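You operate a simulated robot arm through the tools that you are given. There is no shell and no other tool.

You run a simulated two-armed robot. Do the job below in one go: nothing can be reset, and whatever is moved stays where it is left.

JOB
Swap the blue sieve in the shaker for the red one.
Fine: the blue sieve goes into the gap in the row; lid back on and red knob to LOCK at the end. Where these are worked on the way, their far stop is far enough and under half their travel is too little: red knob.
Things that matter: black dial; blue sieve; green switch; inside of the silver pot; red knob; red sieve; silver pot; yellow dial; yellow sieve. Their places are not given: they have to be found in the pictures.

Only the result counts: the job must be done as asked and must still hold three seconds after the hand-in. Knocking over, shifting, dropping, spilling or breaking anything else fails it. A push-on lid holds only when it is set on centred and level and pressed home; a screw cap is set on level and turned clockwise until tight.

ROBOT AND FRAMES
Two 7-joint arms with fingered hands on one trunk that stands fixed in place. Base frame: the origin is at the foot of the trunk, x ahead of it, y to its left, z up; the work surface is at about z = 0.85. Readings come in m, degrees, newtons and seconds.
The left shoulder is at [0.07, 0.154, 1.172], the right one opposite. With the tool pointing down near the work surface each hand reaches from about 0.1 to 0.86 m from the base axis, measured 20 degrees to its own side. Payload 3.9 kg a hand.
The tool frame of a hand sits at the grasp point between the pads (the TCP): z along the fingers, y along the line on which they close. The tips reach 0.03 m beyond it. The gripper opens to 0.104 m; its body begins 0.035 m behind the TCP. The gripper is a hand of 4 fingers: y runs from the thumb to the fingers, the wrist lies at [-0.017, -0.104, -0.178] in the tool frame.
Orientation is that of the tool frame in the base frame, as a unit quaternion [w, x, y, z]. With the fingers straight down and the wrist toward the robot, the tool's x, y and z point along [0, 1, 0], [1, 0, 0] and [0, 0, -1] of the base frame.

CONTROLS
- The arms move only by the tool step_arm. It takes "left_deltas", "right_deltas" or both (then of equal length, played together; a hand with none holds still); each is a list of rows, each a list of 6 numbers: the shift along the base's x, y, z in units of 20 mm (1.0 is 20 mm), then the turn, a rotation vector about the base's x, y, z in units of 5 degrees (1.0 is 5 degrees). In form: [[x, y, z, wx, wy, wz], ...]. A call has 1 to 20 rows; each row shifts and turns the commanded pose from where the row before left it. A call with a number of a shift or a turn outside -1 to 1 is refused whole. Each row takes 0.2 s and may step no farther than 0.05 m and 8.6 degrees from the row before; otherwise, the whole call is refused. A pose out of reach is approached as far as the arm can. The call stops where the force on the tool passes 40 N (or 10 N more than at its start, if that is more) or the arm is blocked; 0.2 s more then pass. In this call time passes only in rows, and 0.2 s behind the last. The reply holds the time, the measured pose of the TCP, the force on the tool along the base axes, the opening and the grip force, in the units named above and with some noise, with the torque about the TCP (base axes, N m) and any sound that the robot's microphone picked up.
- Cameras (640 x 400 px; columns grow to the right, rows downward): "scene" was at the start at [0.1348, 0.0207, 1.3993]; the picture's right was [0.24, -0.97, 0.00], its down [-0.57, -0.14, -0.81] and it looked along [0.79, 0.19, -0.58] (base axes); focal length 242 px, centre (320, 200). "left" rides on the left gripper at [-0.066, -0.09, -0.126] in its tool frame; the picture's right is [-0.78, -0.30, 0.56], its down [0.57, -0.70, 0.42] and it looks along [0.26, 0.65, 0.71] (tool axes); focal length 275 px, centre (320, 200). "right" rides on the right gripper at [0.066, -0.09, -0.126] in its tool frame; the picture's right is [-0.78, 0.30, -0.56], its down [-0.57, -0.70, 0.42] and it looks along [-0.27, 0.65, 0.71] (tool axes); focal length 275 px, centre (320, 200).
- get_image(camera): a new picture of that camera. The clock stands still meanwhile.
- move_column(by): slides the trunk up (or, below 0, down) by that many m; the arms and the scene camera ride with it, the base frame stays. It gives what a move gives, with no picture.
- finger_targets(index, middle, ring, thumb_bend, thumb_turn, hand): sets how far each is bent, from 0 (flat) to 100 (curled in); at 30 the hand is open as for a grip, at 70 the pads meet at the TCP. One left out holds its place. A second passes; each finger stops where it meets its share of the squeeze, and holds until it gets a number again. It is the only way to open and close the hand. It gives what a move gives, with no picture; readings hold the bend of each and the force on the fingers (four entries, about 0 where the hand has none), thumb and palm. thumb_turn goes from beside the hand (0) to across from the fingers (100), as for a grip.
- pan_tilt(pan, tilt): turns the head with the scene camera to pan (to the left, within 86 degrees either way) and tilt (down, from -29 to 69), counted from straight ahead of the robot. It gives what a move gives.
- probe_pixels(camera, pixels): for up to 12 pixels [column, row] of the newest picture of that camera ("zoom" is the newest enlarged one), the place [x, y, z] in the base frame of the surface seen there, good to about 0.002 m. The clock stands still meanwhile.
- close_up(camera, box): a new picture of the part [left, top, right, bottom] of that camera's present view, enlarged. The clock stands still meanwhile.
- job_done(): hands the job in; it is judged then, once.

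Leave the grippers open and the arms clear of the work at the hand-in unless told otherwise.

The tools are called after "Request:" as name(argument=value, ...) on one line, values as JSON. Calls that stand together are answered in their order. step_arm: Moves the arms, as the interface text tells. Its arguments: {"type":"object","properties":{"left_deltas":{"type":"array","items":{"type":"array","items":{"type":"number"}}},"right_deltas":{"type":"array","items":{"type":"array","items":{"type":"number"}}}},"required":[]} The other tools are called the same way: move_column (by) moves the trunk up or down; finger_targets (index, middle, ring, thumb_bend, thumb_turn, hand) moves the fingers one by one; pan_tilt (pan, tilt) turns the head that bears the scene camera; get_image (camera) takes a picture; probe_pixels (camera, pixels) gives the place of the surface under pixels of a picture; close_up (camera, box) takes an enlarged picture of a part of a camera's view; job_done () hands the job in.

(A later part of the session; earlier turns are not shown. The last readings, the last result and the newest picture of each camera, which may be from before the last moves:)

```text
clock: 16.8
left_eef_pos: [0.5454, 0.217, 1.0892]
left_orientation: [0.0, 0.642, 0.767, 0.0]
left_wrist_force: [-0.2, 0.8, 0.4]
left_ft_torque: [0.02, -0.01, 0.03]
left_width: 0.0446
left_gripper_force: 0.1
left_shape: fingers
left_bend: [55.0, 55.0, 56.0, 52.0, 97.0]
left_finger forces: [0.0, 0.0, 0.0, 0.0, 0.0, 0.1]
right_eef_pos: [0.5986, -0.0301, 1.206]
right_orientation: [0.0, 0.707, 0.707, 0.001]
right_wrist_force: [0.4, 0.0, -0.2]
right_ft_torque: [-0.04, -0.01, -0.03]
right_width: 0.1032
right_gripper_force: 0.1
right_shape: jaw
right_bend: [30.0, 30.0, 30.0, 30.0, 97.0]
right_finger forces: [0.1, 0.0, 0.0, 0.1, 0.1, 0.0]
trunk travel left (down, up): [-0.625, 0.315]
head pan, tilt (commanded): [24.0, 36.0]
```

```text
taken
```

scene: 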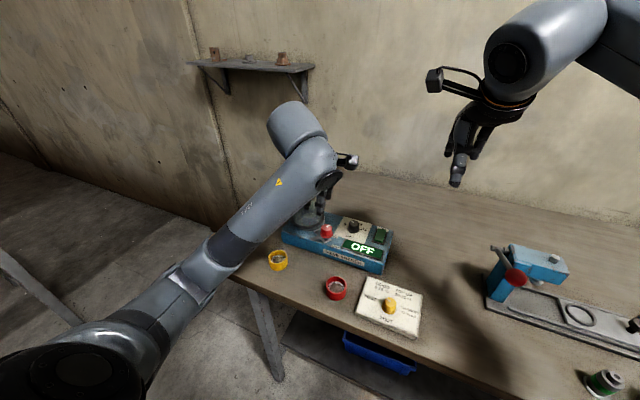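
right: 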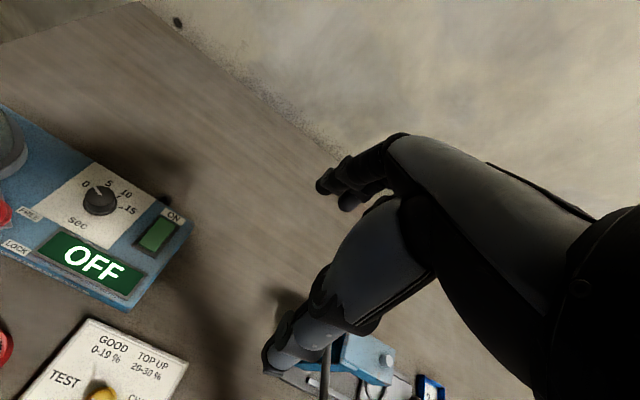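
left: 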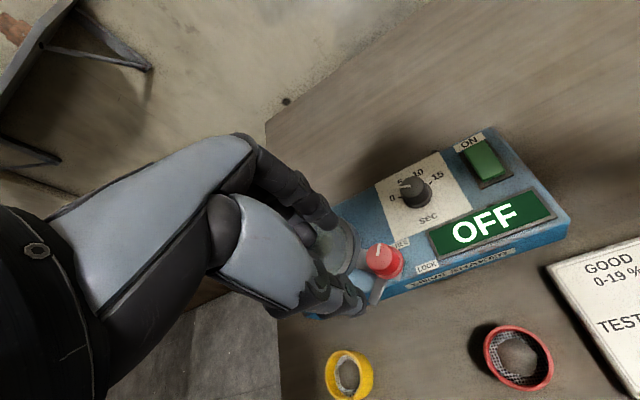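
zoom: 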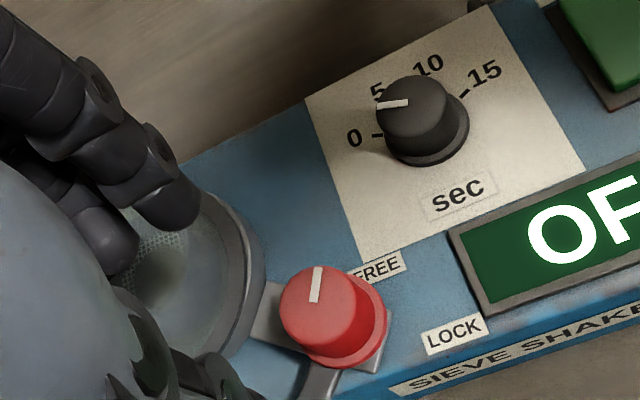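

There's a free spot on the table right of the shaker around (0.66, −0.05). I'll move the right arm out to the right, and bring the left hand above the lid's knob with yaw −40°.

Request:
step_arm(left_deltas=[[0.44, 0.38, -0.1, 0, 0, -1], [0.44, 0.38, -0.1, 0, 0, -1], [0.44, 0.38, -0.1, 0, 0, -1], [0.44, 0.38, -0.1, 0, 0, -1], [0.44, 0.38, -0.1, 0, 0, -1], [0.44, 0.38, -0.1, 0, 0, -1], [0.44, 0.38, -0.1, 0, 0, -1], [0.44, 0.38, -0.1, 0, 0, -1], [0.44, 0.38, -0.1, 0, 0, -1], [0.44, 0.38, -0.1, 0, 0, -1], [0, 0, 0, 0, 0, 0], [0, 0, 0, 0, 0, 0], [0, 0, 0, 0, 0, 0], [0, 0, 0, 0, 0, 0], [0, 0, 0, 0, 0, 0]], right_deltas=[[-0.5, -1, 0, 0, 0, 0], [-0.5, -1, 0, 0, 0, 0], [-0.5, -1, 0, 0, 0, 0], [-0.5, -1, 0, 0, 0, 0], [-0.5, -1, 0, 0, 0, 0], [-0.5, -1, 0, 0, 0, 0], [-0.5, -1, 0, 0, 0, 0], [-0.5, -1, 0, 0, 0, 0], [-0.5, -1, 0, 0, 0, 0], [-0.5, -1, 0, 0, 0, 0], [-0.5, -1, 0, 0, 0, 0], [-0.5, -1, 0, 0, 0, 0], [-0.5, -1, 0, 0, 0, 0], [-0.5, -1, 0, 0, 0, 0], [-0.5, -1, 0, 0, 0, 0]])

Request:
get_image(camera="scene")

Request:
close_up(camera="scene", box=[265, 160, 385, 245])

Request:
get_image(camera="left")

```text
clock: 20.0
left_eef_pos: [0.635, 0.2909, 1.0699]
left_orientation: [-0.001, 0.906, 0.423, 0.0]
left_wrist_force: [-0.4, -0.4, -0.2]
left_ft_torque: [0.0, 0.0, -0.02]
left_width: 0.0445
left_gripper_force: 0.0
left_shape: fingers
left_bend: [55.0, 55.0, 56.0, 52.0, 97.0]
left_finger forces: [0.1, 0.0, 0.1, 0.0, 0.0, 0.0]
right_eef_pos: [0.4496, -0.3301, 1.2058]
right_orientation: [0.0, 0.707, 0.707, 0.0]
right_wrist_force: [0.3, -0.6, 0.5]
right_ft_torque: [0.01, 0.0, -0.03]
right_width: 0.1038
right_gripper_force: 0.1
right_shape: jaw
right_bend: [30.0, 30.0, 30.0, 30.0, 97.0]
right_finger forces: [0.1, 0.1, 0.0, 0.0, 0.0, 0.0]
trunk travel left (down, up): [-0.625, 0.315]
head pan, tilt (commanded): [24.0, 36.0]
```

```text
taken
```

scene: 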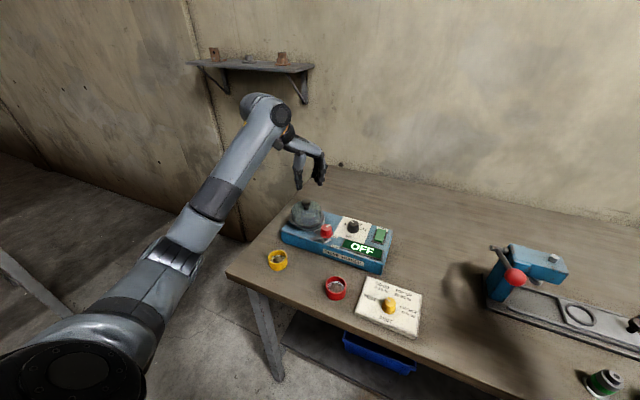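

```text
4.71 times, centred on (325, 202) of scene
```

zoom: 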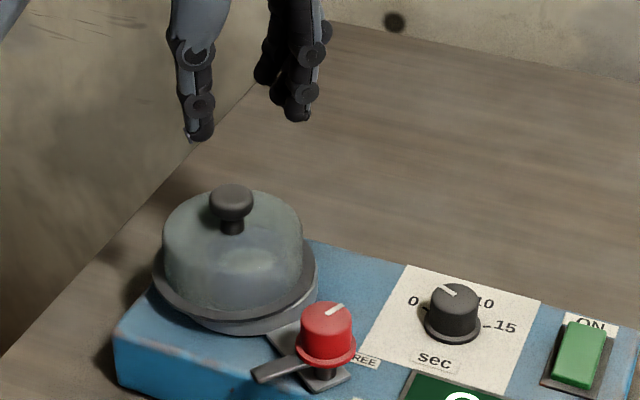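

```text
taken
```

left: 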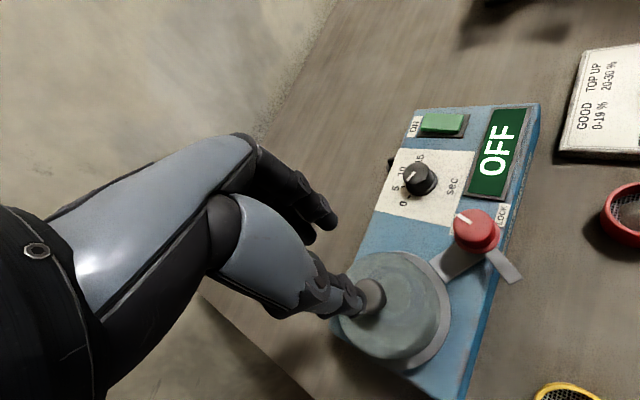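

The latch arm is swung clear and the lid's knob is in clear view at zoom (231,200). I'll probe the lid knob and the lid edges.

Request:
close_up(camera="scene", box=[287, 193, 335, 233])

```text
10.00 times, centred on (311, 213) of scene
```

zoom: 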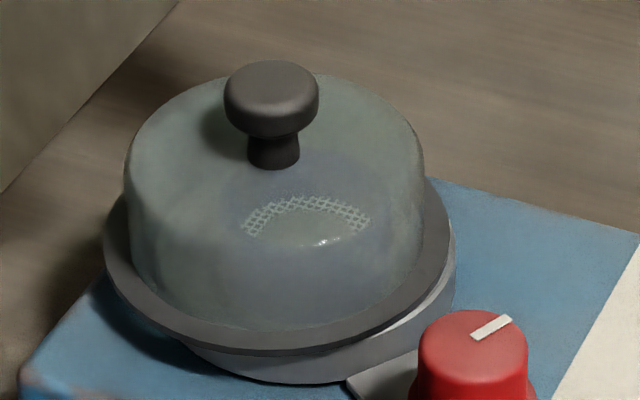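

Request:
probe_pixels(camera="zoom", pixels=[[228, 85], [316, 85], [272, 63], [272, 98], [272, 80], [252, 150], [296, 150], [273, 160], [273, 175], [200, 130], [340, 110], [273, 132]])

Request:
probe_pixels(camera="zoom", pixels=[[106, 235], [150, 320], [270, 350], [400, 310], [453, 240], [428, 185], [120, 215], [110, 250], [220, 365], [330, 370], [445, 290], [305, 210]])

```text
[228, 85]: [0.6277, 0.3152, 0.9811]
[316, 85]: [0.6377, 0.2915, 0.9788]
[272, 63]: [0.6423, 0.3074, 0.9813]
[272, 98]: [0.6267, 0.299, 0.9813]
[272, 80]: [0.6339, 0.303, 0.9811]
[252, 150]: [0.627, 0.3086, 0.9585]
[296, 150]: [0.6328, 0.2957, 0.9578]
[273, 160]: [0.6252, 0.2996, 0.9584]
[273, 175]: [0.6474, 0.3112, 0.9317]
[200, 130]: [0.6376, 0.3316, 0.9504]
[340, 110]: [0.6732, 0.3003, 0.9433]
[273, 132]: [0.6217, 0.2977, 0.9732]
```

```text
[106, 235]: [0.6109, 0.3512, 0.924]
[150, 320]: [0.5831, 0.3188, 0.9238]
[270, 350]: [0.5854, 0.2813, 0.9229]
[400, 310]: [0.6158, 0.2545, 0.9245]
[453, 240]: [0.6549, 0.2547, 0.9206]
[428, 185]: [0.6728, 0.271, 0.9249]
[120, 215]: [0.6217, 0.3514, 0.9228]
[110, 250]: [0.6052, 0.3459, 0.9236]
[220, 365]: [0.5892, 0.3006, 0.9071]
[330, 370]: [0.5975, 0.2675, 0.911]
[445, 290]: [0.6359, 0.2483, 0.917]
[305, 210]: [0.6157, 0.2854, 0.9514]
```

The lid knob centre is now (0.6335, 0.303), head about 25 mm wide with top at z=0.981; the lid seems to have slipped ~9 mm to +y off the pot's centre (pot centre ≈ (0.635, 0.2935)), loose after the snap. I'll open the fingers slightly evenly and go down over the lid knob to TCP z≈0.99, keeping tips above the dome.

Request:
finger_targets(hand="left", index=50, middle=50, ring=50, thumb_bend=50)

Request:
step_arm(left_deltas=[[-0.07, 0.6, 0, 0, 0, 0], [0, 0, -0.8, 0, 0, 0], [0, 0, -0.8, 0, 0, 0], [0, 0, -0.8, 0, 0, 0], [0, 0, -0.8, 0, 0, 0], [0, 0, -0.8, 0, 0, 0]])

Request:
close_up(camera="scene", box=[265, 160, 361, 240])

Request:
get_image(camera="left")

```text
clock: 21.0
left_eef_pos: [0.6362, 0.2918, 1.0704]
left_orientation: [0.0, 0.906, 0.423, 0.0]
left_wrist_force: [0.6, 0.4, -0.4]
left_ft_torque: [-0.01, -0.02, 0.03]
left_width: 0.0532
left_gripper_force: 0.0
left_shape: fingers
left_bend: [50.0, 50.0, 50.0, 50.0, 97.0]
left_finger forces: [0.1, 0.0, 0.0, 0.1, 0.0, 0.1]
right_eef_pos: [0.4493, -0.3297, 1.2062]
right_orientation: [-0.001, 0.707, 0.707, -0.001]
right_wrist_force: [0.3, -0.4, 0.1]
right_ft_torque: [0.01, -0.03, -0.01]
right_width: 0.1036
right_gripper_force: 0.1
right_shape: jaw
right_bend: [30.0, 30.0, 30.0, 30.0, 97.0]
right_finger forces: [0.0, 0.0, 0.1, 0.0, 0.0, 0.0]
trunk travel left (down, up): [-0.625, 0.315]
head pan, tilt (commanded): [24.0, 36.0]
```

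```text
clock: 22.4
left_eef_pos: [0.6332, 0.3041, 0.9904]
left_orientation: [0.0, 0.907, 0.422, 0.001]
left_wrist_force: [0.4, -0.7, 1.6]
left_ft_torque: [-0.07, -0.02, 0.01]
left_width: 0.0531
left_gripper_force: 1.1
left_shape: fingers
left_bend: [50.0, 50.0, 50.0, 50.0, 97.0]
left_finger forces: [0.0, 1.7, 0.0, 0.0, 0.1, 0.0]
right_eef_pos: [0.4482, -0.3289, 1.2048]
right_orientation: [-0.001, 0.707, 0.707, -0.001]
right_wrist_force: [-0.2, 0.3, 0.4]
right_ft_torque: [0.0, 0.04, -0.01]
right_width: 0.1037
right_gripper_force: 0.0
right_shape: jaw
right_bend: [30.0, 30.0, 30.0, 30.0, 97.0]
right_finger forces: [0.1, 0.0, 0.0, 0.0, 0.0, 0.1]
trunk travel left (down, up): [-0.625, 0.315]
head pan, tilt (commanded): [24.0, 36.0]
```

```text
5.00 times, centred on (313, 200) of scene
```

zoom: 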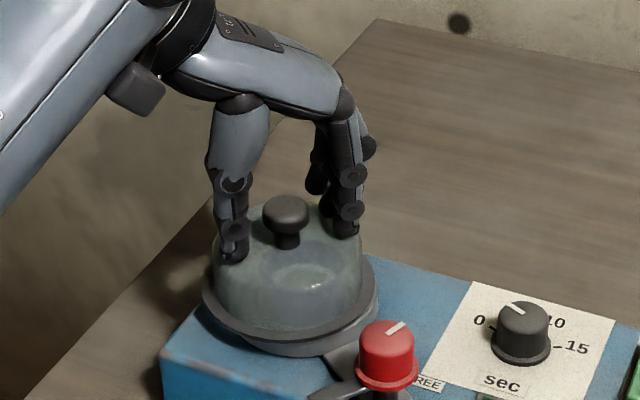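

```text
taken
```

left: 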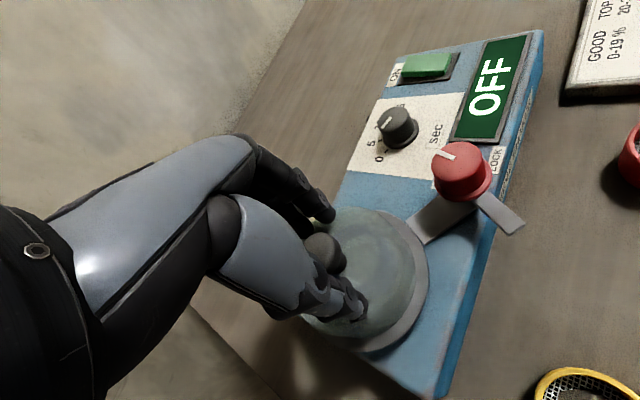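

The middle finger just touches the dome (1.7 N). I'll raise 4 mm and then close on the lid knob.

Request:
step_arm(left_deltas=[[0, 0, 0.2, 0, 0, 0]])

Request:
finger_targets(hand="left", index=70, middle=70, ring=55, thumb_bend=70)

Request:
close_up(camera="scene", box=[265, 160, 361, 240])

```text
clock: 22.8
left_eef_pos: [0.6335, 0.3022, 0.9933]
left_orientation: [0.0, 0.906, 0.423, -0.001]
left_wrist_force: [-0.1, -0.2, 0.4]
left_ft_torque: [-0.03, 0.02, -0.03]
left_width: 0.0529
left_gripper_force: 0.1
left_shape: fingers
left_bend: [50.0, 50.0, 50.0, 50.0, 97.0]
left_finger forces: [0.0, 0.0, 0.0, 0.0, 0.0, 0.0]
right_eef_pos: [0.4506, -0.3299, 1.2038]
right_orientation: [0.0, 0.707, 0.708, 0.0]
right_wrist_force: [0.3, 0.4, -0.5]
right_ft_torque: [0.02, -0.02, 0.02]
right_width: 0.1037
right_gripper_force: 0.0
right_shape: jaw
right_bend: [30.0, 30.0, 30.0, 30.0, 97.0]
right_finger forces: [0.0, 0.0, 0.0, 0.0, 0.0, 0.0]
trunk travel left (down, up): [-0.625, 0.315]
head pan, tilt (commanded): [24.0, 36.0]
```

```text
clock: 23.8
left_eef_pos: [0.6341, 0.3036, 0.9944]
left_orientation: [-0.001, 0.906, 0.423, 0.0]
left_wrist_force: [0.0, 0.0, -1.0]
left_ft_torque: [-0.03, 0.05, -0.04]
left_width: 0.0206
left_gripper_force: 8.4
left_shape: fingers
left_bend: [65.0, 66.0, 55.0, 62.0, 96.0]
left_finger forces: [3.7, 4.1, 0.1, 0.1, 8.0, 0.0]
right_eef_pos: [0.4491, -0.3301, 1.2046]
right_orientation: [0.0, 0.707, 0.707, 0.0]
right_wrist_force: [0.4, -0.4, 0.3]
right_ft_torque: [-0.01, 0.02, 0.01]
right_width: 0.1036
right_gripper_force: 0.0
right_shape: jaw
right_bend: [30.0, 30.0, 30.0, 30.0, 97.0]
right_finger forces: [0.0, 0.1, 0.0, 0.0, 0.0, 0.0]
trunk travel left (down, up): [-0.625, 0.315]
head pan, tilt (commanded): [24.0, 36.0]
```

```text
5.00 times, centred on (313, 200) of scene
```

zoom: 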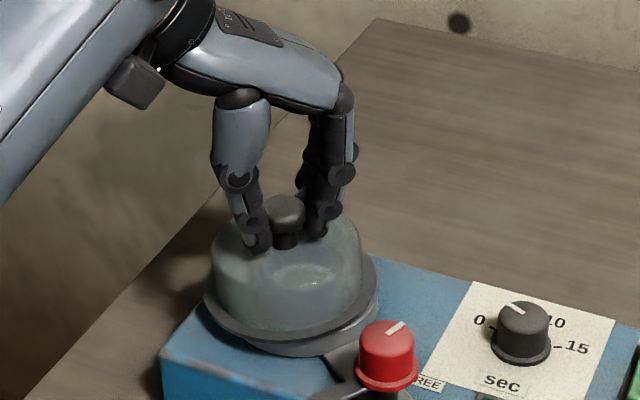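

The lid knob is held (8 N). I'll lift slowly by 20 mm and check.

Request:
step_arm(left_deltas=[[0, 0, 0.2, 0, 0, 0], [0, 0, 0.4, 0, 0, 0], [0, 0, 0.4, 0, 0, 0]])

Request:
close_up(camera="scene", box=[265, 160, 361, 240])

```text
clock: 24.6
left_eef_pos: [0.6333, 0.3038, 1.0134]
left_orientation: [0.0, 0.906, 0.423, 0.0]
left_wrist_force: [-0.1, -0.3, -1.1]
left_ft_torque: [0.02, -0.02, -0.02]
left_width: 0.0204
left_gripper_force: 8.3
left_shape: fingers
left_bend: [65.0, 66.0, 55.0, 62.0, 96.0]
left_finger forces: [3.6, 3.9, 0.1, 0.1, 7.9, 0.0]
right_eef_pos: [0.4498, -0.3298, 1.2034]
right_orientation: [0.0, 0.707, 0.707, 0.0]
right_wrist_force: [-1.3, 0.4, 0.1]
right_ft_torque: [-0.02, -0.03, 0.0]
right_width: 0.1037
right_gripper_force: 0.1
right_shape: jaw
right_bend: [30.0, 30.0, 30.0, 30.0, 97.0]
right_finger forces: [0.0, 0.0, 0.0, 0.1, 0.0, 0.1]
trunk travel left (down, up): [-0.625, 0.315]
head pan, tilt (commanded): [24.0, 36.0]
```

```text
5.00 times, centred on (313, 200) of scene
```

zoom: 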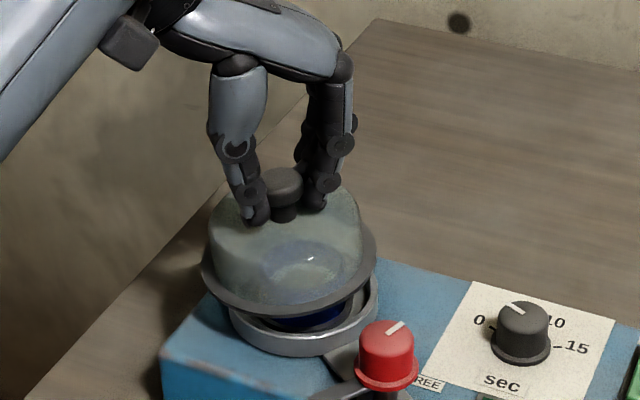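

The lid comes up cleanly and the blue sieve stays in the pot. I'll lift to z≈1.09 and carry the lid to the free table area near (0.66, −0.05).

Request:
step_arm(left_deltas=[[0, 0, 0.9, 0, 0, 0], [0, 0, 0.9, 0, 0, 0], [0, 0, 0.9, 0, 0, 0], [0, 0, 0.9, 0, 0, 0]])

Request:
step_arm(left_deltas=[[0.07, -0.5, 0, 0, 0, 0], [0.07, -0.9, 0, 0, 0, 0], [0.07, -1, 0, 0, 0, 0], [0.07, -1, 0, 0, 0, 0], [0.07, -1, 0, 0, 0, 0], [0.07, -1, 0, 0, 0, 0], [0.07, -1, 0, 0, 0, 0], [0.07, -1, 0, 0, 0, 0], [0.07, -1, 0, 0, 0, 0], [0.07, -1, 0, 0, 0, 0], [0.07, -1, 0, 0, 0, 0], [0.07, -1, 0, 0, 0, 0], [0.07, -1, 0, 0, 0, 0], [0.07, -1, 0, 0, 0, 0], [0.07, -1, 0, 0, 0, 0], [0.07, -1, 0, 0, 0, 0], [0.07, -1, 0, 0, 0, 0], [0.07, -0.9, 0, 0, 0, 0], [0.07, -0.5, 0, 0, 0, 0]])

Request:
get_image(camera="scene")

Request:
get_image(camera="left")

```text
clock: 25.6
left_eef_pos: [0.632, 0.3043, 1.0854]
left_orientation: [-0.001, 0.906, 0.423, 0.0]
left_wrist_force: [0.6, 0.3, -1.2]
left_ft_torque: [-0.01, -0.03, -0.02]
left_width: 0.0205
left_gripper_force: 8.1
left_shape: fingers
left_bend: [65.0, 66.0, 55.0, 62.0, 96.0]
left_finger forces: [3.7, 4.0, 0.0, 0.0, 8.0, 0.0]
right_eef_pos: [0.449, -0.33, 1.2053]
right_orientation: [0.0, 0.707, 0.707, 0.0]
right_wrist_force: [-0.7, -0.5, -0.2]
right_ft_torque: [0.03, 0.06, 0.02]
right_width: 0.1038
right_gripper_force: 0.0
right_shape: jaw
right_bend: [30.0, 30.0, 30.0, 30.0, 97.0]
right_finger forces: [0.0, 0.1, 0.0, 0.1, 0.0, 0.0]
trunk travel left (down, up): [-0.625, 0.315]
head pan, tilt (commanded): [24.0, 36.0]
```

```text
clock: 29.6
left_eef_pos: [0.6608, -0.0522, 1.0847]
left_orientation: [0.0, 0.906, 0.424, 0.0]
left_wrist_force: [-0.1, -1.1, -0.9]
left_ft_torque: [0.02, -0.02, 0.01]
left_width: 0.0203
left_gripper_force: 7.8
left_shape: fingers
left_bend: [65.0, 66.0, 55.0, 62.0, 96.0]
left_finger forces: [3.5, 3.9, 0.0, 0.0, 7.8, 0.0]
right_eef_pos: [0.4494, -0.3305, 1.206]
right_orientation: [0.0, 0.707, 0.707, 0.0]
right_wrist_force: [0.1, 0.2, -0.4]
right_ft_torque: [0.0, 0.04, 0.0]
right_width: 0.1037
right_gripper_force: 0.0
right_shape: jaw
right_bend: [30.0, 30.0, 30.0, 30.0, 97.0]
right_finger forces: [0.1, 0.0, 0.1, 0.1, 0.0, 0.1]
trunk travel left (down, up): [-0.625, 0.315]
head pan, tilt (commanded): [24.0, 36.0]
```

```text
taken
```

scene: 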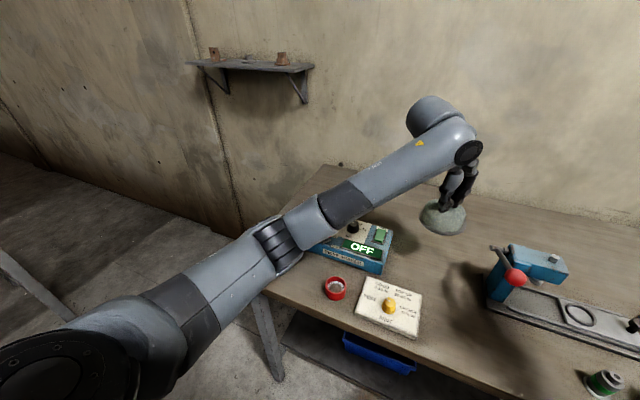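

```text
taken
```

left: 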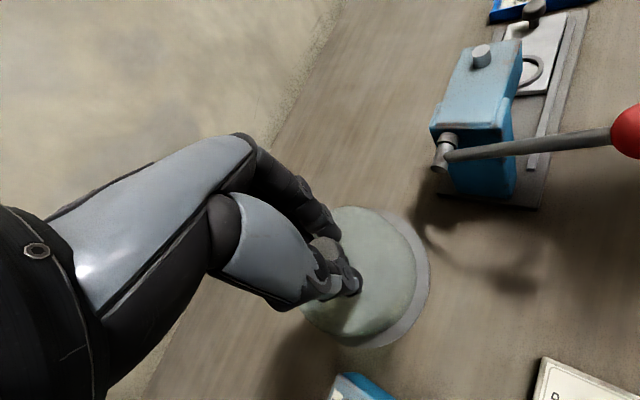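

The spot below is free. I'll lower the lid: first 0.14 m, then in small steps until contact.

Request:
step_arm(left_deltas=[[0, 0, -1, 0, 0, 0], [0, 0, -1, 0, 0, 0], [0, 0, -1, 0, 0, 0], [0, 0, -1, 0, 0, 0], [0, 0, -1, 0, 0, 0], [0, 0, -1, 0, 0, 0], [0, 0, -0.7, 0, 0, 0]])

Request:
get_image(camera="scene")

Request:
close_up(camera="scene", box=[370, 160, 490, 280])

```text
clock: 31.2
left_eef_pos: [0.6598, -0.0516, 0.9501]
left_orientation: [0.0, 0.906, 0.423, 0.0]
left_wrist_force: [-0.1, -0.1, -1.4]
left_ft_torque: [0.03, 0.01, 0.0]
left_width: 0.0204
left_gripper_force: 7.2
left_shape: fingers
left_bend: [65.0, 66.0, 55.0, 62.0, 96.0]
left_finger forces: [3.4, 3.8, 0.1, 0.0, 7.7, 0.0]
right_eef_pos: [0.4488, -0.3306, 1.2045]
right_orientation: [0.001, 0.707, 0.707, 0.0]
right_wrist_force: [0.7, 1.0, -0.8]
right_ft_torque: [-0.02, 0.01, 0.0]
right_width: 0.1037
right_gripper_force: 0.0
right_shape: jaw
right_bend: [30.0, 30.0, 30.0, 30.0, 97.0]
right_finger forces: [0.0, 0.0, 0.0, 0.0, 0.1, 0.0]
trunk travel left (down, up): [-0.625, 0.315]
head pan, tilt (commanded): [24.0, 36.0]
```

```text
taken
```

scene: 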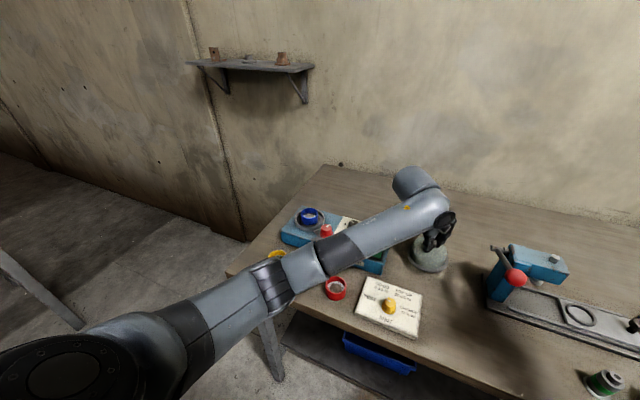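

```text
3.33 times, centred on (430, 220) of scene
```

zoom: 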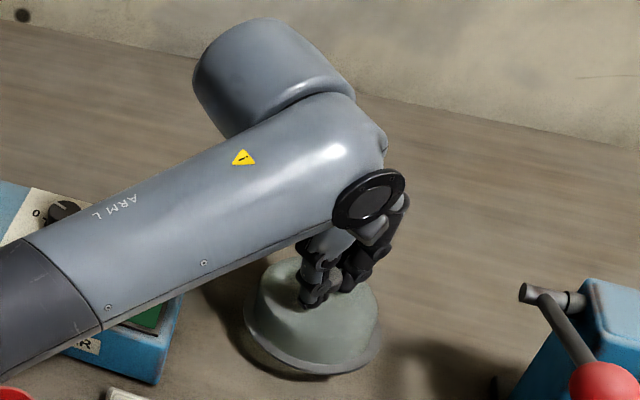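

I check the forearm's height over the shaker by probing points on it.

Request:
probe_pixels(camera="scene", pixels=[[345, 258], [385, 235], [300, 275], [400, 245], [420, 265], [415, 250], [430, 270], [385, 255]])

```text
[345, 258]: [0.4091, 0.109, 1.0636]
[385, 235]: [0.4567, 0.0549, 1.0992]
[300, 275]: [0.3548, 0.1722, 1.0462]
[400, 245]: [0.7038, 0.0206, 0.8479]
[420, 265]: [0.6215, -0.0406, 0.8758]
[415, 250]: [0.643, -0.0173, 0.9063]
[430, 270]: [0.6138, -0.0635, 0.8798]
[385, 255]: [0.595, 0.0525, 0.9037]
```

Forearm has ample clearance. Lid flange is at about z 0.876–0.880, so ~25 mm to go. Lowering in small steps.

Request:
step_arm(left_deltas=[[0, 0, -0.5, 0, 0, 0], [0, 0, -0.3, 0, 0, 0], [0, 0, -0.15, 0, 0, 0], [0, 0, -0.1, 0, 0, 0]])

Request:
close_up(camera="scene", box=[390, 190, 480, 280])

```text
clock: 32.2
left_eef_pos: [0.6587, -0.052, 0.9298]
left_orientation: [0.0, 0.906, 0.423, 0.0]
left_wrist_force: [-0.1, 0.3, -1.5]
left_ft_torque: [-0.02, -0.03, -0.03]
left_width: 0.0202
left_gripper_force: 7.4
left_shape: fingers
left_bend: [65.0, 66.0, 55.0, 62.0, 96.0]
left_finger forces: [3.5, 3.8, 0.0, 0.0, 7.7, 0.0]
right_eef_pos: [0.4498, -0.33, 1.2044]
right_orientation: [0.0, 0.707, 0.707, 0.0]
right_wrist_force: [-0.8, -0.4, -0.2]
right_ft_torque: [-0.01, -0.02, -0.01]
right_width: 0.1036
right_gripper_force: 0.0
right_shape: jaw
right_bend: [30.0, 30.0, 30.0, 30.0, 97.0]
right_finger forces: [0.0, 0.0, 0.1, 0.0, 0.1, 0.1]
trunk travel left (down, up): [-0.625, 0.315]
head pan, tilt (commanded): [24.0, 36.0]
```

```text
4.44 times, centred on (435, 235) of scene
```

zoom: 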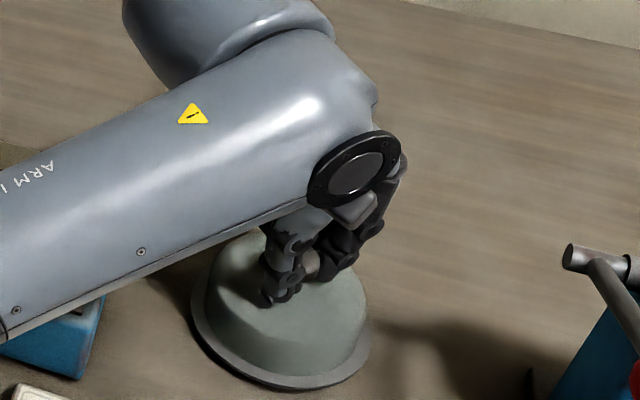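

Not yet in contact (force unchanged). A few more millimetre steps.

Request:
step_arm(left_deltas=[[0, 0, -0.15, 0, 0, 0], [0, 0, -0.1, 0, 0, 0]])

```text
clock: 32.8
left_eef_pos: [0.6591, -0.0527, 0.9255]
left_orientation: [0.0, 0.906, 0.424, 0.001]
left_wrist_force: [0.1, 0.3, -1.0]
left_ft_torque: [0.01, -0.02, -0.03]
left_width: 0.0204
left_gripper_force: 7.1
left_shape: fingers
left_bend: [65.0, 66.0, 55.0, 62.0, 96.0]
left_finger forces: [3.5, 3.8, 0.0, 0.0, 7.8, 0.0]
right_eef_pos: [0.4512, -0.3296, 1.2041]
right_orientation: [0.0, 0.707, 0.707, -0.001]
right_wrist_force: [0.4, -0.1, 0.7]
right_ft_torque: [0.0, -0.01, -0.01]
right_width: 0.1037
right_gripper_force: 0.0
right_shape: jaw
right_bend: [30.0, 30.0, 30.0, 30.0, 97.0]
right_finger forces: [0.0, 0.2, 0.1, 0.0, 0.0, 0.0]
trunk travel left (down, up): [-0.625, 0.315]
head pan, tilt (commanded): [24.0, 36.0]
```

Request:
step_arm(left_deltas=[[0, 0, -0.1, 0, 0, 0], [0, 0, -0.1, 0, 0, 0]])

Request:
close_up(camera="scene", box=[390, 190, 480, 280])

```text
clock: 33.4
left_eef_pos: [0.6608, -0.0529, 0.922]
left_orientation: [0.0, 0.906, 0.422, 0.0]
left_wrist_force: [0.3, -0.8, 0.9]
left_ft_torque: [0.01, 0.02, -0.01]
left_width: 0.0203
left_gripper_force: 7.9
left_shape: fingers
left_bend: [65.0, 66.0, 55.0, 63.0, 96.0]
left_finger forces: [4.4, 4.0, 0.1, 0.0, 7.5, 0.1]
right_eef_pos: [0.4493, -0.3301, 1.2048]
right_orientation: [0.0, 0.708, 0.707, 0.0]
right_wrist_force: [0.9, 0.1, 0.4]
right_ft_torque: [-0.01, -0.01, -0.01]
right_width: 0.1037
right_gripper_force: 0.2
right_shape: jaw
right_bend: [30.0, 30.0, 30.0, 30.0, 97.0]
right_finger forces: [0.0, 0.0, 0.1, 0.0, 0.0, 0.0]
trunk travel left (down, up): [-0.625, 0.315]
head pan, tilt (commanded): [24.0, 36.0]
```

```text
4.44 times, centred on (435, 235) of scene
```

zoom: 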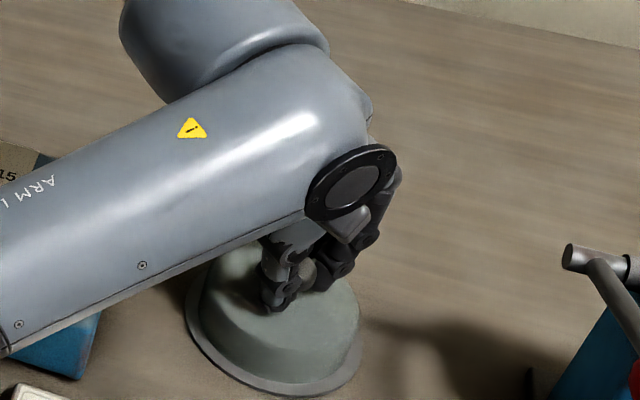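

The lid rests on the table (force changed by +2 N at TCP z=0.922). I'll open to 50 and lift straight up.

Request:
finger_targets(hand="left", index=50, middle=50, ring=50, thumb_bend=50)

Request:
step_arm(left_deltas=[[0, 0, 0.5, 0, 0, 0], [0, 0, 1, 0, 0, 0], [0, 0, 1, 0, 0, 0], [0, 0, 1, 0, 0, 0], [0, 0, 1, 0, 0, 0], [0, 0, 1, 0, 0, 0], [0, 0, 1, 0, 0, 0], [0, 0, 1, 0, 0, 0], [0, 0, 1, 0, 0, 0]])

Request:
get_image(camera="scene")

Request:
get_image(camera="left")

```text
clock: 34.4
left_eef_pos: [0.6599, -0.0513, 0.9216]
left_orientation: [0.0, 0.906, 0.423, 0.0]
left_wrist_force: [0.5, 0.1, -0.5]
left_ft_torque: [0.05, 0.01, 0.02]
left_width: 0.0533
left_gripper_force: 0.1
left_shape: fingers
left_bend: [50.0, 50.0, 50.0, 50.0, 97.0]
left_finger forces: [0.0, 0.0, 0.0, 0.0, 0.0, 0.0]
right_eef_pos: [0.4493, -0.3312, 1.2044]
right_orientation: [0.0, 0.707, 0.707, 0.0]
right_wrist_force: [-0.4, 0.4, 0.1]
right_ft_torque: [0.0, 0.01, 0.0]
right_width: 0.1035
right_gripper_force: 0.1
right_shape: jaw
right_bend: [30.0, 30.0, 30.0, 30.0, 97.0]
right_finger forces: [0.1, 0.0, 0.0, 0.0, 0.0, 0.1]
trunk travel left (down, up): [-0.625, 0.315]
head pan, tilt (commanded): [24.0, 36.0]
```

```text
clock: 36.4
left_eef_pos: [0.6598, -0.0525, 1.0905]
left_orientation: [0.0, 0.906, 0.423, 0.0]
left_wrist_force: [-0.2, -0.5, -0.4]
left_ft_torque: [-0.01, 0.01, 0.02]
left_width: 0.0531
left_gripper_force: 0.1
left_shape: fingers
left_bend: [50.0, 50.0, 50.0, 50.0, 97.0]
left_finger forces: [0.0, 0.0, 0.1, 0.0, 0.0, 0.0]
right_eef_pos: [0.4489, -0.3303, 1.2053]
right_orientation: [0.0, 0.707, 0.707, 0.0]
right_wrist_force: [0.0, 0.5, 0.9]
right_ft_torque: [0.01, 0.0, 0.01]
right_width: 0.104
right_gripper_force: 0.0
right_shape: jaw
right_bend: [30.0, 30.0, 30.0, 30.0, 97.0]
right_finger forces: [0.1, 0.0, 0.0, 0.1, 0.1, 0.0]
trunk travel left (down, up): [-0.625, 0.315]
head pan, tilt (commanded): [24.0, 36.0]
```

```text
taken
```

scene: 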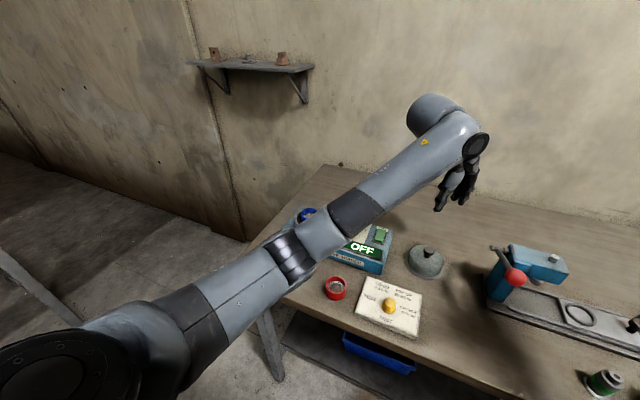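

```text
taken
```

left: 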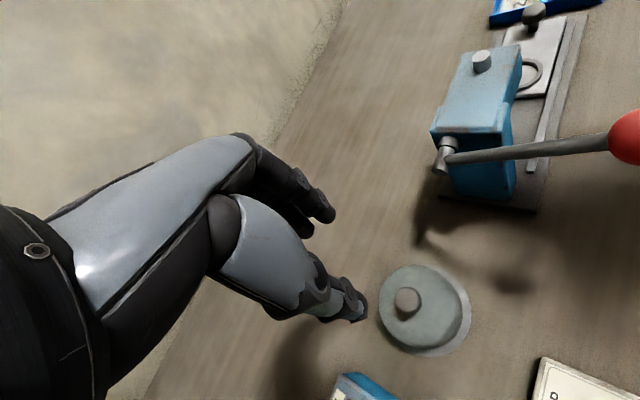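

The lid stands upright on the table. Now I go back above the pot, to look at the blue sieve.

Request:
step_arm(left_deltas=[[-0.07, 0.5, 0, 0, 0, 0], [-0.07, 1, 0, 0, 0, 0], [-0.07, 1, 0, 0, 0, 0], [-0.07, 1, 0, 0, 0, 0], [-0.07, 1, 0, 0, 0, 0], [-0.07, 1, 0, 0, 0, 0], [-0.07, 1, 0, 0, 0, 0], [-0.07, 1, 0, 0, 0, 0], [-0.07, 1, 0, 0, 0, 0], [-0.07, 1, 0, 0, 0, 0], [-0.07, 1, 0, 0, 0, 0], [-0.07, 1, 0, 0, 0, 0], [-0.07, 1, 0, 0, 0, 0], [-0.07, 1, 0, 0, 0, 0], [-0.07, 1, 0, 0, 0, 0], [-0.07, 1, 0, 0, 0, 0], [-0.07, 1, 0, 0, 0, 0], [-0.07, 0.8, 0, 0, 0, 0]])

Request:
get_image(camera="scene")

Request:
close_up(camera="scene", box=[287, 193, 343, 233])

Request:
get_image(camera="left")

```text
clock: 40.2
left_eef_pos: [0.634, 0.2957, 1.091]
left_orientation: [0.0, 0.906, 0.423, 0.0]
left_wrist_force: [-0.4, -0.2, -0.5]
left_ft_torque: [-0.01, -0.02, -0.03]
left_width: 0.0531
left_gripper_force: 0.2
left_shape: fingers
left_bend: [50.0, 50.0, 50.0, 50.0, 97.0]
left_finger forces: [0.1, 0.0, 0.0, 0.0, 0.0, 0.1]
right_eef_pos: [0.4487, -0.3296, 1.2049]
right_orientation: [-0.001, 0.707, 0.707, 0.0]
right_wrist_force: [0.6, 1.0, -0.6]
right_ft_torque: [-0.01, 0.0, 0.0]
right_width: 0.104
right_gripper_force: 0.0
right_shape: jaw
right_bend: [30.0, 30.0, 30.0, 30.0, 97.0]
right_finger forces: [0.0, 0.0, 0.0, 0.0, 0.1, 0.0]
trunk travel left (down, up): [-0.625, 0.315]
head pan, tilt (commanded): [24.0, 36.0]
```

```text
taken
```

scene: 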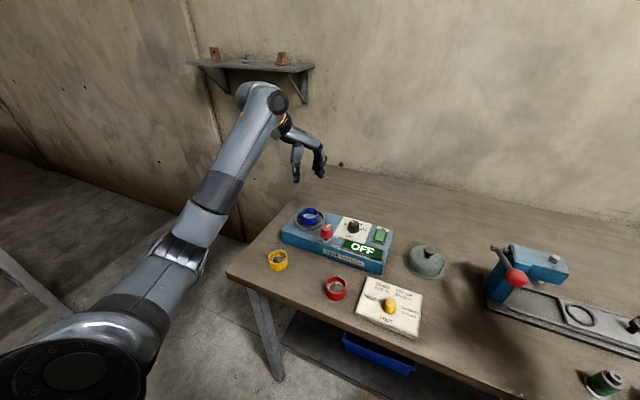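

```text
10.00 times, centred on (315, 213) of scene
```

zoom: 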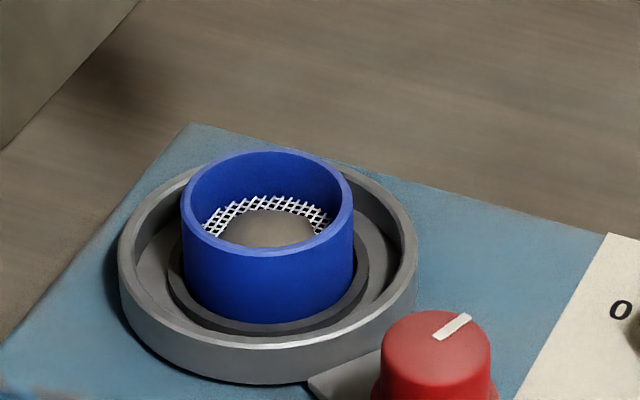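

```text
taken
```

left: 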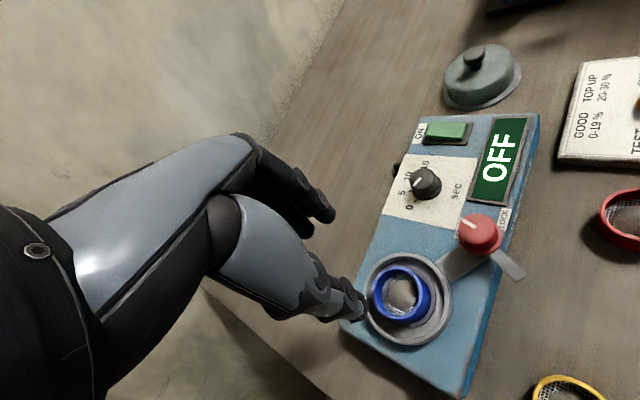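

The blue sieve is in plain view inside the pot at zoom (268,240), sitting in a dark seat ring. Probing rim points of the sieve, the seat and the pot.

Request:
probe_pixels(camera="zoom", pixels=[[186, 205], [349, 200], [268, 155], [268, 252], [210, 167], [325, 165], [200, 240], [337, 235], [268, 318], [172, 265], [366, 255], [268, 240]])

Request:
probe_pixels(camera="zoom", pixels=[[122, 245], [413, 245], [268, 342], [160, 310], [370, 320], [185, 178], [375, 190], [268, 330], [150, 260], [390, 250], [220, 330], [268, 310]])

```text
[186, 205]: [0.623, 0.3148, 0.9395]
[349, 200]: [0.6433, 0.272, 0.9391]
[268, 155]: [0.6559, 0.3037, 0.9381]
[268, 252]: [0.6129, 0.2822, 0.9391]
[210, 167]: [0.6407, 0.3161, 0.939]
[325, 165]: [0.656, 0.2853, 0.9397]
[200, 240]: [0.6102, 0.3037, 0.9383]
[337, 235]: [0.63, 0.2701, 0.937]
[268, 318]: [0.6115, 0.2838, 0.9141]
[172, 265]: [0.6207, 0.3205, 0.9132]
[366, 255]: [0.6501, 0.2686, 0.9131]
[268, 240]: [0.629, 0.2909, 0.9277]
```

```text
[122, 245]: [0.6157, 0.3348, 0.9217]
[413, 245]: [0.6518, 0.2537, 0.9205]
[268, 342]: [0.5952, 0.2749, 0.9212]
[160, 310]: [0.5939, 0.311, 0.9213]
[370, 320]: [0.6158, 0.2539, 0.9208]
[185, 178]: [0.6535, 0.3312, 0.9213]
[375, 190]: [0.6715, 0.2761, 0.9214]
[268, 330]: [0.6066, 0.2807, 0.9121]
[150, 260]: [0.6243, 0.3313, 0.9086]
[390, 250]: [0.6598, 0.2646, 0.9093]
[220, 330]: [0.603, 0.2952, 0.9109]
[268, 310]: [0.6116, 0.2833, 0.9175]
```

Blue sieve: centre (0.6335, 0.293), rim z=0.939, radius 24 mm; pot rim z=0.921, floor ≈0.909, seat ring top 0.913. I'll check the swung latch arm and the shaker's front face, since the hand must come down close to them at the gap.

Request:
probe_pixels(camera="left", pixels=[[512, 270], [520, 278], [498, 255], [505, 282], [470, 370], [480, 340], [458, 390], [480, 225], [500, 300], [365, 365], [444, 100], [475, 60]])

Request:
step_arm(left_deltas=[[0, -0.07, 0, 0, 0, -1], [0, -0.07, 0, 0, 0, -1], [0, 0, 0, 0, 0, -1], [0, 0, 0, 0, 0, -1], [0, 0, 0, 0, 0, -1], [0, 0, 0, 0, 0, -1]])

Request:
finger_targets(hand="left", index=44, middle=44, ring=40, thumb_bend=44)

```text
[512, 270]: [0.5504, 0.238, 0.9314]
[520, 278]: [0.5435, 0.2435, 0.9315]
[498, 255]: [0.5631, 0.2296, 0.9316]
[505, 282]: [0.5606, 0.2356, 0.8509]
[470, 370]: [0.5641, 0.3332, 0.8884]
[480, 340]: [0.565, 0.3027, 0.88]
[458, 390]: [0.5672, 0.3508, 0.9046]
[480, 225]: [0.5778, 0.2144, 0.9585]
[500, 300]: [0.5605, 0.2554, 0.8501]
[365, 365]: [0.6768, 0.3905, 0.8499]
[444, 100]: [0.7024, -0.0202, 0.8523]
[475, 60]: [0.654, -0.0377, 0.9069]
```

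```text
clock: 41.6
left_eef_pos: [0.634, 0.291, 1.0912]
left_orientation: [-0.001, 0.985, 0.174, 0.0]
left_wrist_force: [-0.4, 0.0, -0.2]
left_ft_torque: [0.01, -0.01, 0.01]
left_width: 0.0532
left_gripper_force: 0.1
left_shape: fingers
left_bend: [50.0, 50.0, 50.0, 50.0, 97.0]
left_finger forces: [0.0, 0.1, 0.0, 0.0, 0.0, 0.0]
right_eef_pos: [0.4484, -0.3307, 1.2043]
right_orientation: [0.0, 0.707, 0.707, 0.0]
right_wrist_force: [0.1, 0.0, 0.2]
right_ft_torque: [-0.02, 0.02, 0.0]
right_width: 0.1038
right_gripper_force: 0.1
right_shape: jaw
right_bend: [30.0, 30.0, 30.0, 30.0, 97.0]
right_finger forces: [0.0, 0.1, 0.1, 0.1, 0.0, 0.0]
trunk travel left (down, up): [-0.625, 0.315]
head pan, tilt (commanded): [24.0, 36.0]
```

```text
clock: 42.6
left_eef_pos: [0.6353, 0.2902, 1.0915]
left_orientation: [0.0, 0.985, 0.173, 0.001]
left_wrist_force: [-1.1, 0.2, -0.3]
left_ft_torque: [-0.01, 0.02, 0.01]
left_width: 0.0688
left_gripper_force: 0.0
left_shape: fingers
left_bend: [44.0, 44.0, 40.0, 44.0, 97.0]
left_finger forces: [0.0, 0.0, 0.0, 0.0, 0.0, 0.0]
right_eef_pos: [0.4505, -0.3299, 1.205]
right_orientation: [-0.001, 0.707, 0.707, 0.0]
right_wrist_force: [-0.7, 0.3, 0.5]
right_ft_torque: [0.0, 0.01, 0.02]
right_width: 0.1038
right_gripper_force: 0.1
right_shape: jaw
right_bend: [30.0, 30.0, 30.0, 30.0, 97.0]
right_finger forces: [0.1, 0.0, 0.1, 0.1, 0.1, 0.0]
trunk travel left (down, up): [-0.625, 0.315]
head pan, tilt (commanded): [24.0, 36.0]
```

I'll lower to z≈1.0 (tips ~0.97, above the sieve rim at 0.939) with a small centring correction and check.

Request:
step_arm(left_deltas=[[-0.04, 0.08, -0.9, 0, 0, 0], [0, 0, -0.9, 0, 0, 0], [0, 0, -0.9, 0, 0, 0], [0, 0, -0.9, 0, 0, 0], [0, 0, -0.9, 0, 0, 0]])

Request:
close_up(camera="scene", box=[270, 160, 366, 240])

Request:
get_image(camera="left")

```text
clock: 43.8
left_eef_pos: [0.6344, 0.2945, 1.0015]
left_orientation: [0.0, 0.985, 0.175, 0.001]
left_wrist_force: [0.0, -0.1, -0.7]
left_ft_torque: [-0.05, 0.03, 0.02]
left_width: 0.0689
left_gripper_force: 0.1
left_shape: fingers
left_bend: [44.0, 44.0, 40.0, 44.0, 97.0]
left_finger forces: [0.1, 0.0, 0.1, 0.0, 0.1, 0.1]
right_eef_pos: [0.4493, -0.3289, 1.2047]
right_orientation: [0.0, 0.707, 0.707, -0.001]
right_wrist_force: [0.7, 0.6, 0.4]
right_ft_torque: [0.01, 0.01, -0.03]
right_width: 0.1038
right_gripper_force: 0.0
right_shape: jaw
right_bend: [30.0, 30.0, 30.0, 30.0, 97.0]
right_finger forces: [0.0, 0.0, 0.1, 0.1, 0.0, 0.1]
trunk travel left (down, up): [-0.625, 0.315]
head pan, tilt (commanded): [24.0, 36.0]
```

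```text
5.00 times, centred on (318, 200) of scene
```

zoom: 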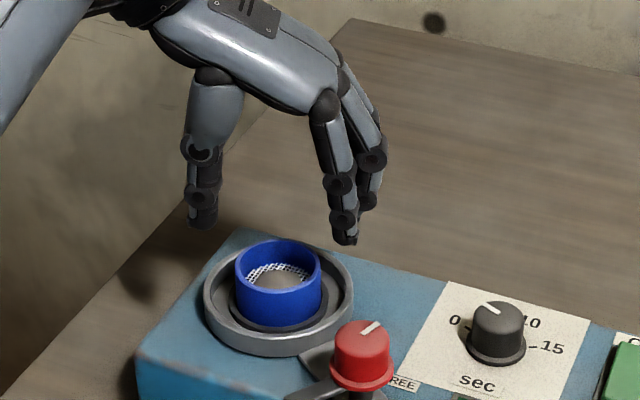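

```text
taken
```

left: 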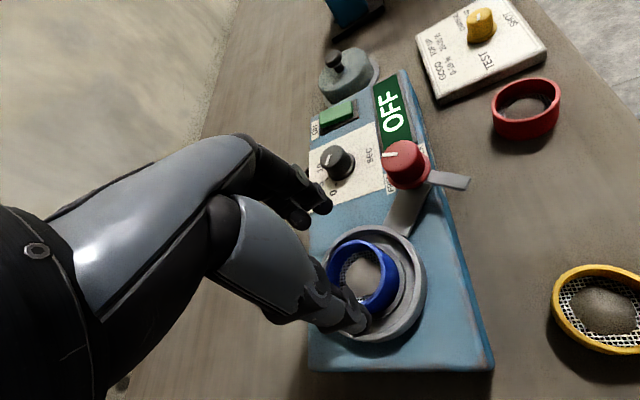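

Looks centred. I'll probe the thumb tip (202,220) and index tip (345,235) to verify centring over the sieve.

Request:
probe_pixels(camera="zoom", pixels=[[202, 222], [204, 205], [345, 237], [342, 220], [368, 200], [240, 280], [318, 270], [278, 243], [280, 292]])

```text
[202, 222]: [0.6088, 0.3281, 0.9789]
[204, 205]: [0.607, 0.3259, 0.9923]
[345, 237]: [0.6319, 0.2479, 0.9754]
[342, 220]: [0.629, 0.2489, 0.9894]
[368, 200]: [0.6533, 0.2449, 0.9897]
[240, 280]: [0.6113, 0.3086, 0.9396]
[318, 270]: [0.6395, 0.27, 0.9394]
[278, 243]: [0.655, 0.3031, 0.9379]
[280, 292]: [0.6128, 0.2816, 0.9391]
```

The tips' midpoint is about (0.632, 0.293) — centred. I'll lower to TCP z≈0.955.

Request:
step_arm(left_deltas=[[0, 0, -0.8, 0, 0, 0], [0, 0, -0.8, 0, 0, 0], [0, 0, -0.7, 0, 0, 0]])

Request:
close_up(camera="scene", box=[270, 160, 366, 240])

Request:
close_up(camera="left", box=[260, 150, 460, 350])

```text
clock: 44.6
left_eef_pos: [0.634, 0.2911, 0.9551]
left_orientation: [0.0, 0.985, 0.174, 0.001]
left_wrist_force: [-0.5, -0.5, 2.7]
left_ft_torque: [-0.06, -0.02, 0.02]
left_width: 0.0688
left_gripper_force: 1.2
left_shape: fingers
left_bend: [44.0, 44.0, 40.0, 44.0, 97.0]
left_finger forces: [0.4, 1.5, 0.1, 0.0, 0.1, 0.0]
right_eef_pos: [0.4491, -0.3303, 1.2046]
right_orientation: [0.001, 0.707, 0.707, 0.0]
right_wrist_force: [0.6, 1.1, -0.1]
right_ft_torque: [0.01, 0.03, -0.03]
right_width: 0.1037
right_gripper_force: 0.1
right_shape: jaw
right_bend: [30.0, 30.0, 30.0, 30.0, 97.0]
right_finger forces: [0.0, 0.0, 0.0, 0.0, 0.0, 0.0]
trunk travel left (down, up): [-0.625, 0.315]
head pan, tilt (commanded): [24.0, 36.0]
```

```text
5.00 times, centred on (318, 200) of scene
```

zoom: 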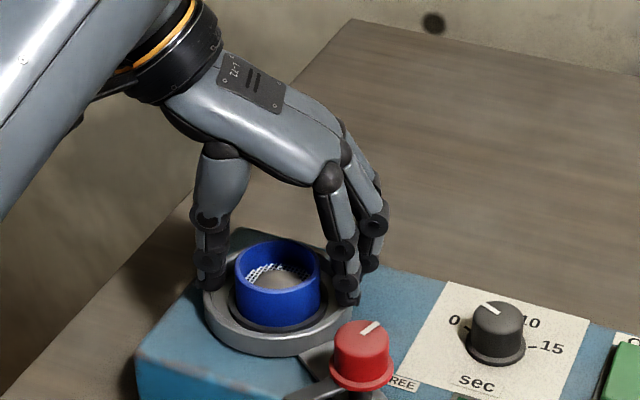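

```text
2.00 times, centred on (360, 250) of left
```

zoom: 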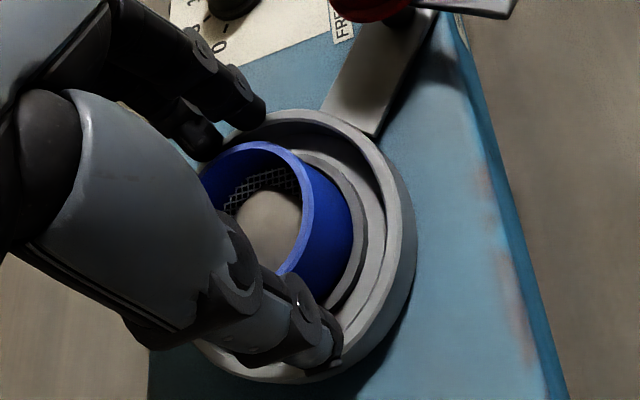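

The middle finger touches the pot's rim lightly (1.5 N). I raise 3 mm, then close index, middle and thumb on the sieve.

Request:
step_arm(left_deltas=[[0, 0.03, 0.17, 0, 0, 0]])

Request:
finger_targets(hand="left", index=70, middle=70, ring=40, thumb_bend=70)

Request:
close_up(camera="scene", box=[270, 160, 366, 240])

Request:
close_up(camera="left", box=[260, 150, 460, 350])

```text
clock: 45.0
left_eef_pos: [0.633, 0.2925, 0.9566]
left_orientation: [0.0, 0.985, 0.173, -0.001]
left_wrist_force: [-0.7, 0.6, 0.0]
left_ft_torque: [0.03, -0.04, 0.03]
left_width: 0.0688
left_gripper_force: 0.0
left_shape: fingers
left_bend: [44.0, 44.0, 40.0, 44.0, 97.0]
left_finger forces: [0.1, 0.0, 0.0, 0.0, 0.1, 0.1]
right_eef_pos: [0.4493, -0.3297, 1.2052]
right_orientation: [0.0, 0.707, 0.707, 0.0]
right_wrist_force: [0.7, 0.0, 0.8]
right_ft_torque: [0.01, 0.0, 0.0]
right_width: 0.1038
right_gripper_force: 0.2
right_shape: jaw
right_bend: [30.0, 30.0, 30.0, 30.0, 97.0]
right_finger forces: [0.0, 0.1, 0.0, 0.0, 0.1, 0.0]
trunk travel left (down, up): [-0.625, 0.315]
head pan, tilt (commanded): [24.0, 36.0]
```

```text
clock: 46.0
left_eef_pos: [0.6341, 0.2927, 0.9579]
left_orientation: [-0.001, 0.985, 0.173, 0.0]
left_wrist_force: [2.4, -2.0, 1.0]
left_ft_torque: [-0.06, -0.09, -0.04]
left_width: 0.0434
left_gripper_force: 15.9
left_shape: fingers
left_bend: [56.0, 58.0, 40.0, 55.0, 96.0]
left_finger forces: [7.7, 8.9, 0.0, 0.1, 14.5, 0.0]
right_eef_pos: [0.4488, -0.3304, 1.2053]
right_orientation: [0.0, 0.707, 0.707, -0.001]
right_wrist_force: [-0.5, -0.3, -0.1]
right_ft_torque: [0.0, -0.01, -0.01]
right_width: 0.1039
right_gripper_force: 0.1
right_shape: jaw
right_bend: [30.0, 30.0, 30.0, 30.0, 97.0]
right_finger forces: [0.1, 0.0, 0.0, 0.1, 0.0, 0.1]
trunk travel left (down, up): [-0.625, 0.315]
head pan, tilt (commanded): [24.0, 36.0]
```

```text
5.00 times, centred on (318, 200) of scene
```

zoom: 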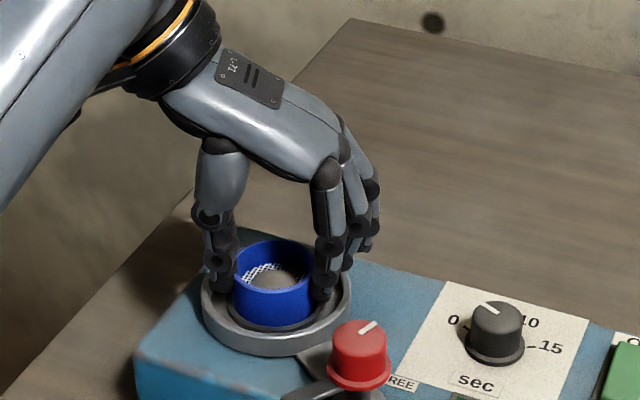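

```text
2.00 times, centred on (360, 250) of left
```

zoom: 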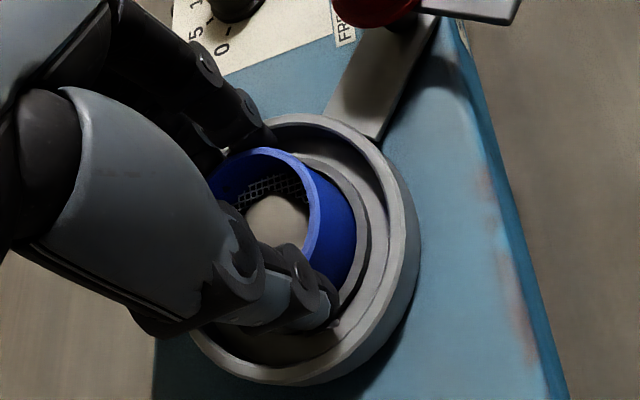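

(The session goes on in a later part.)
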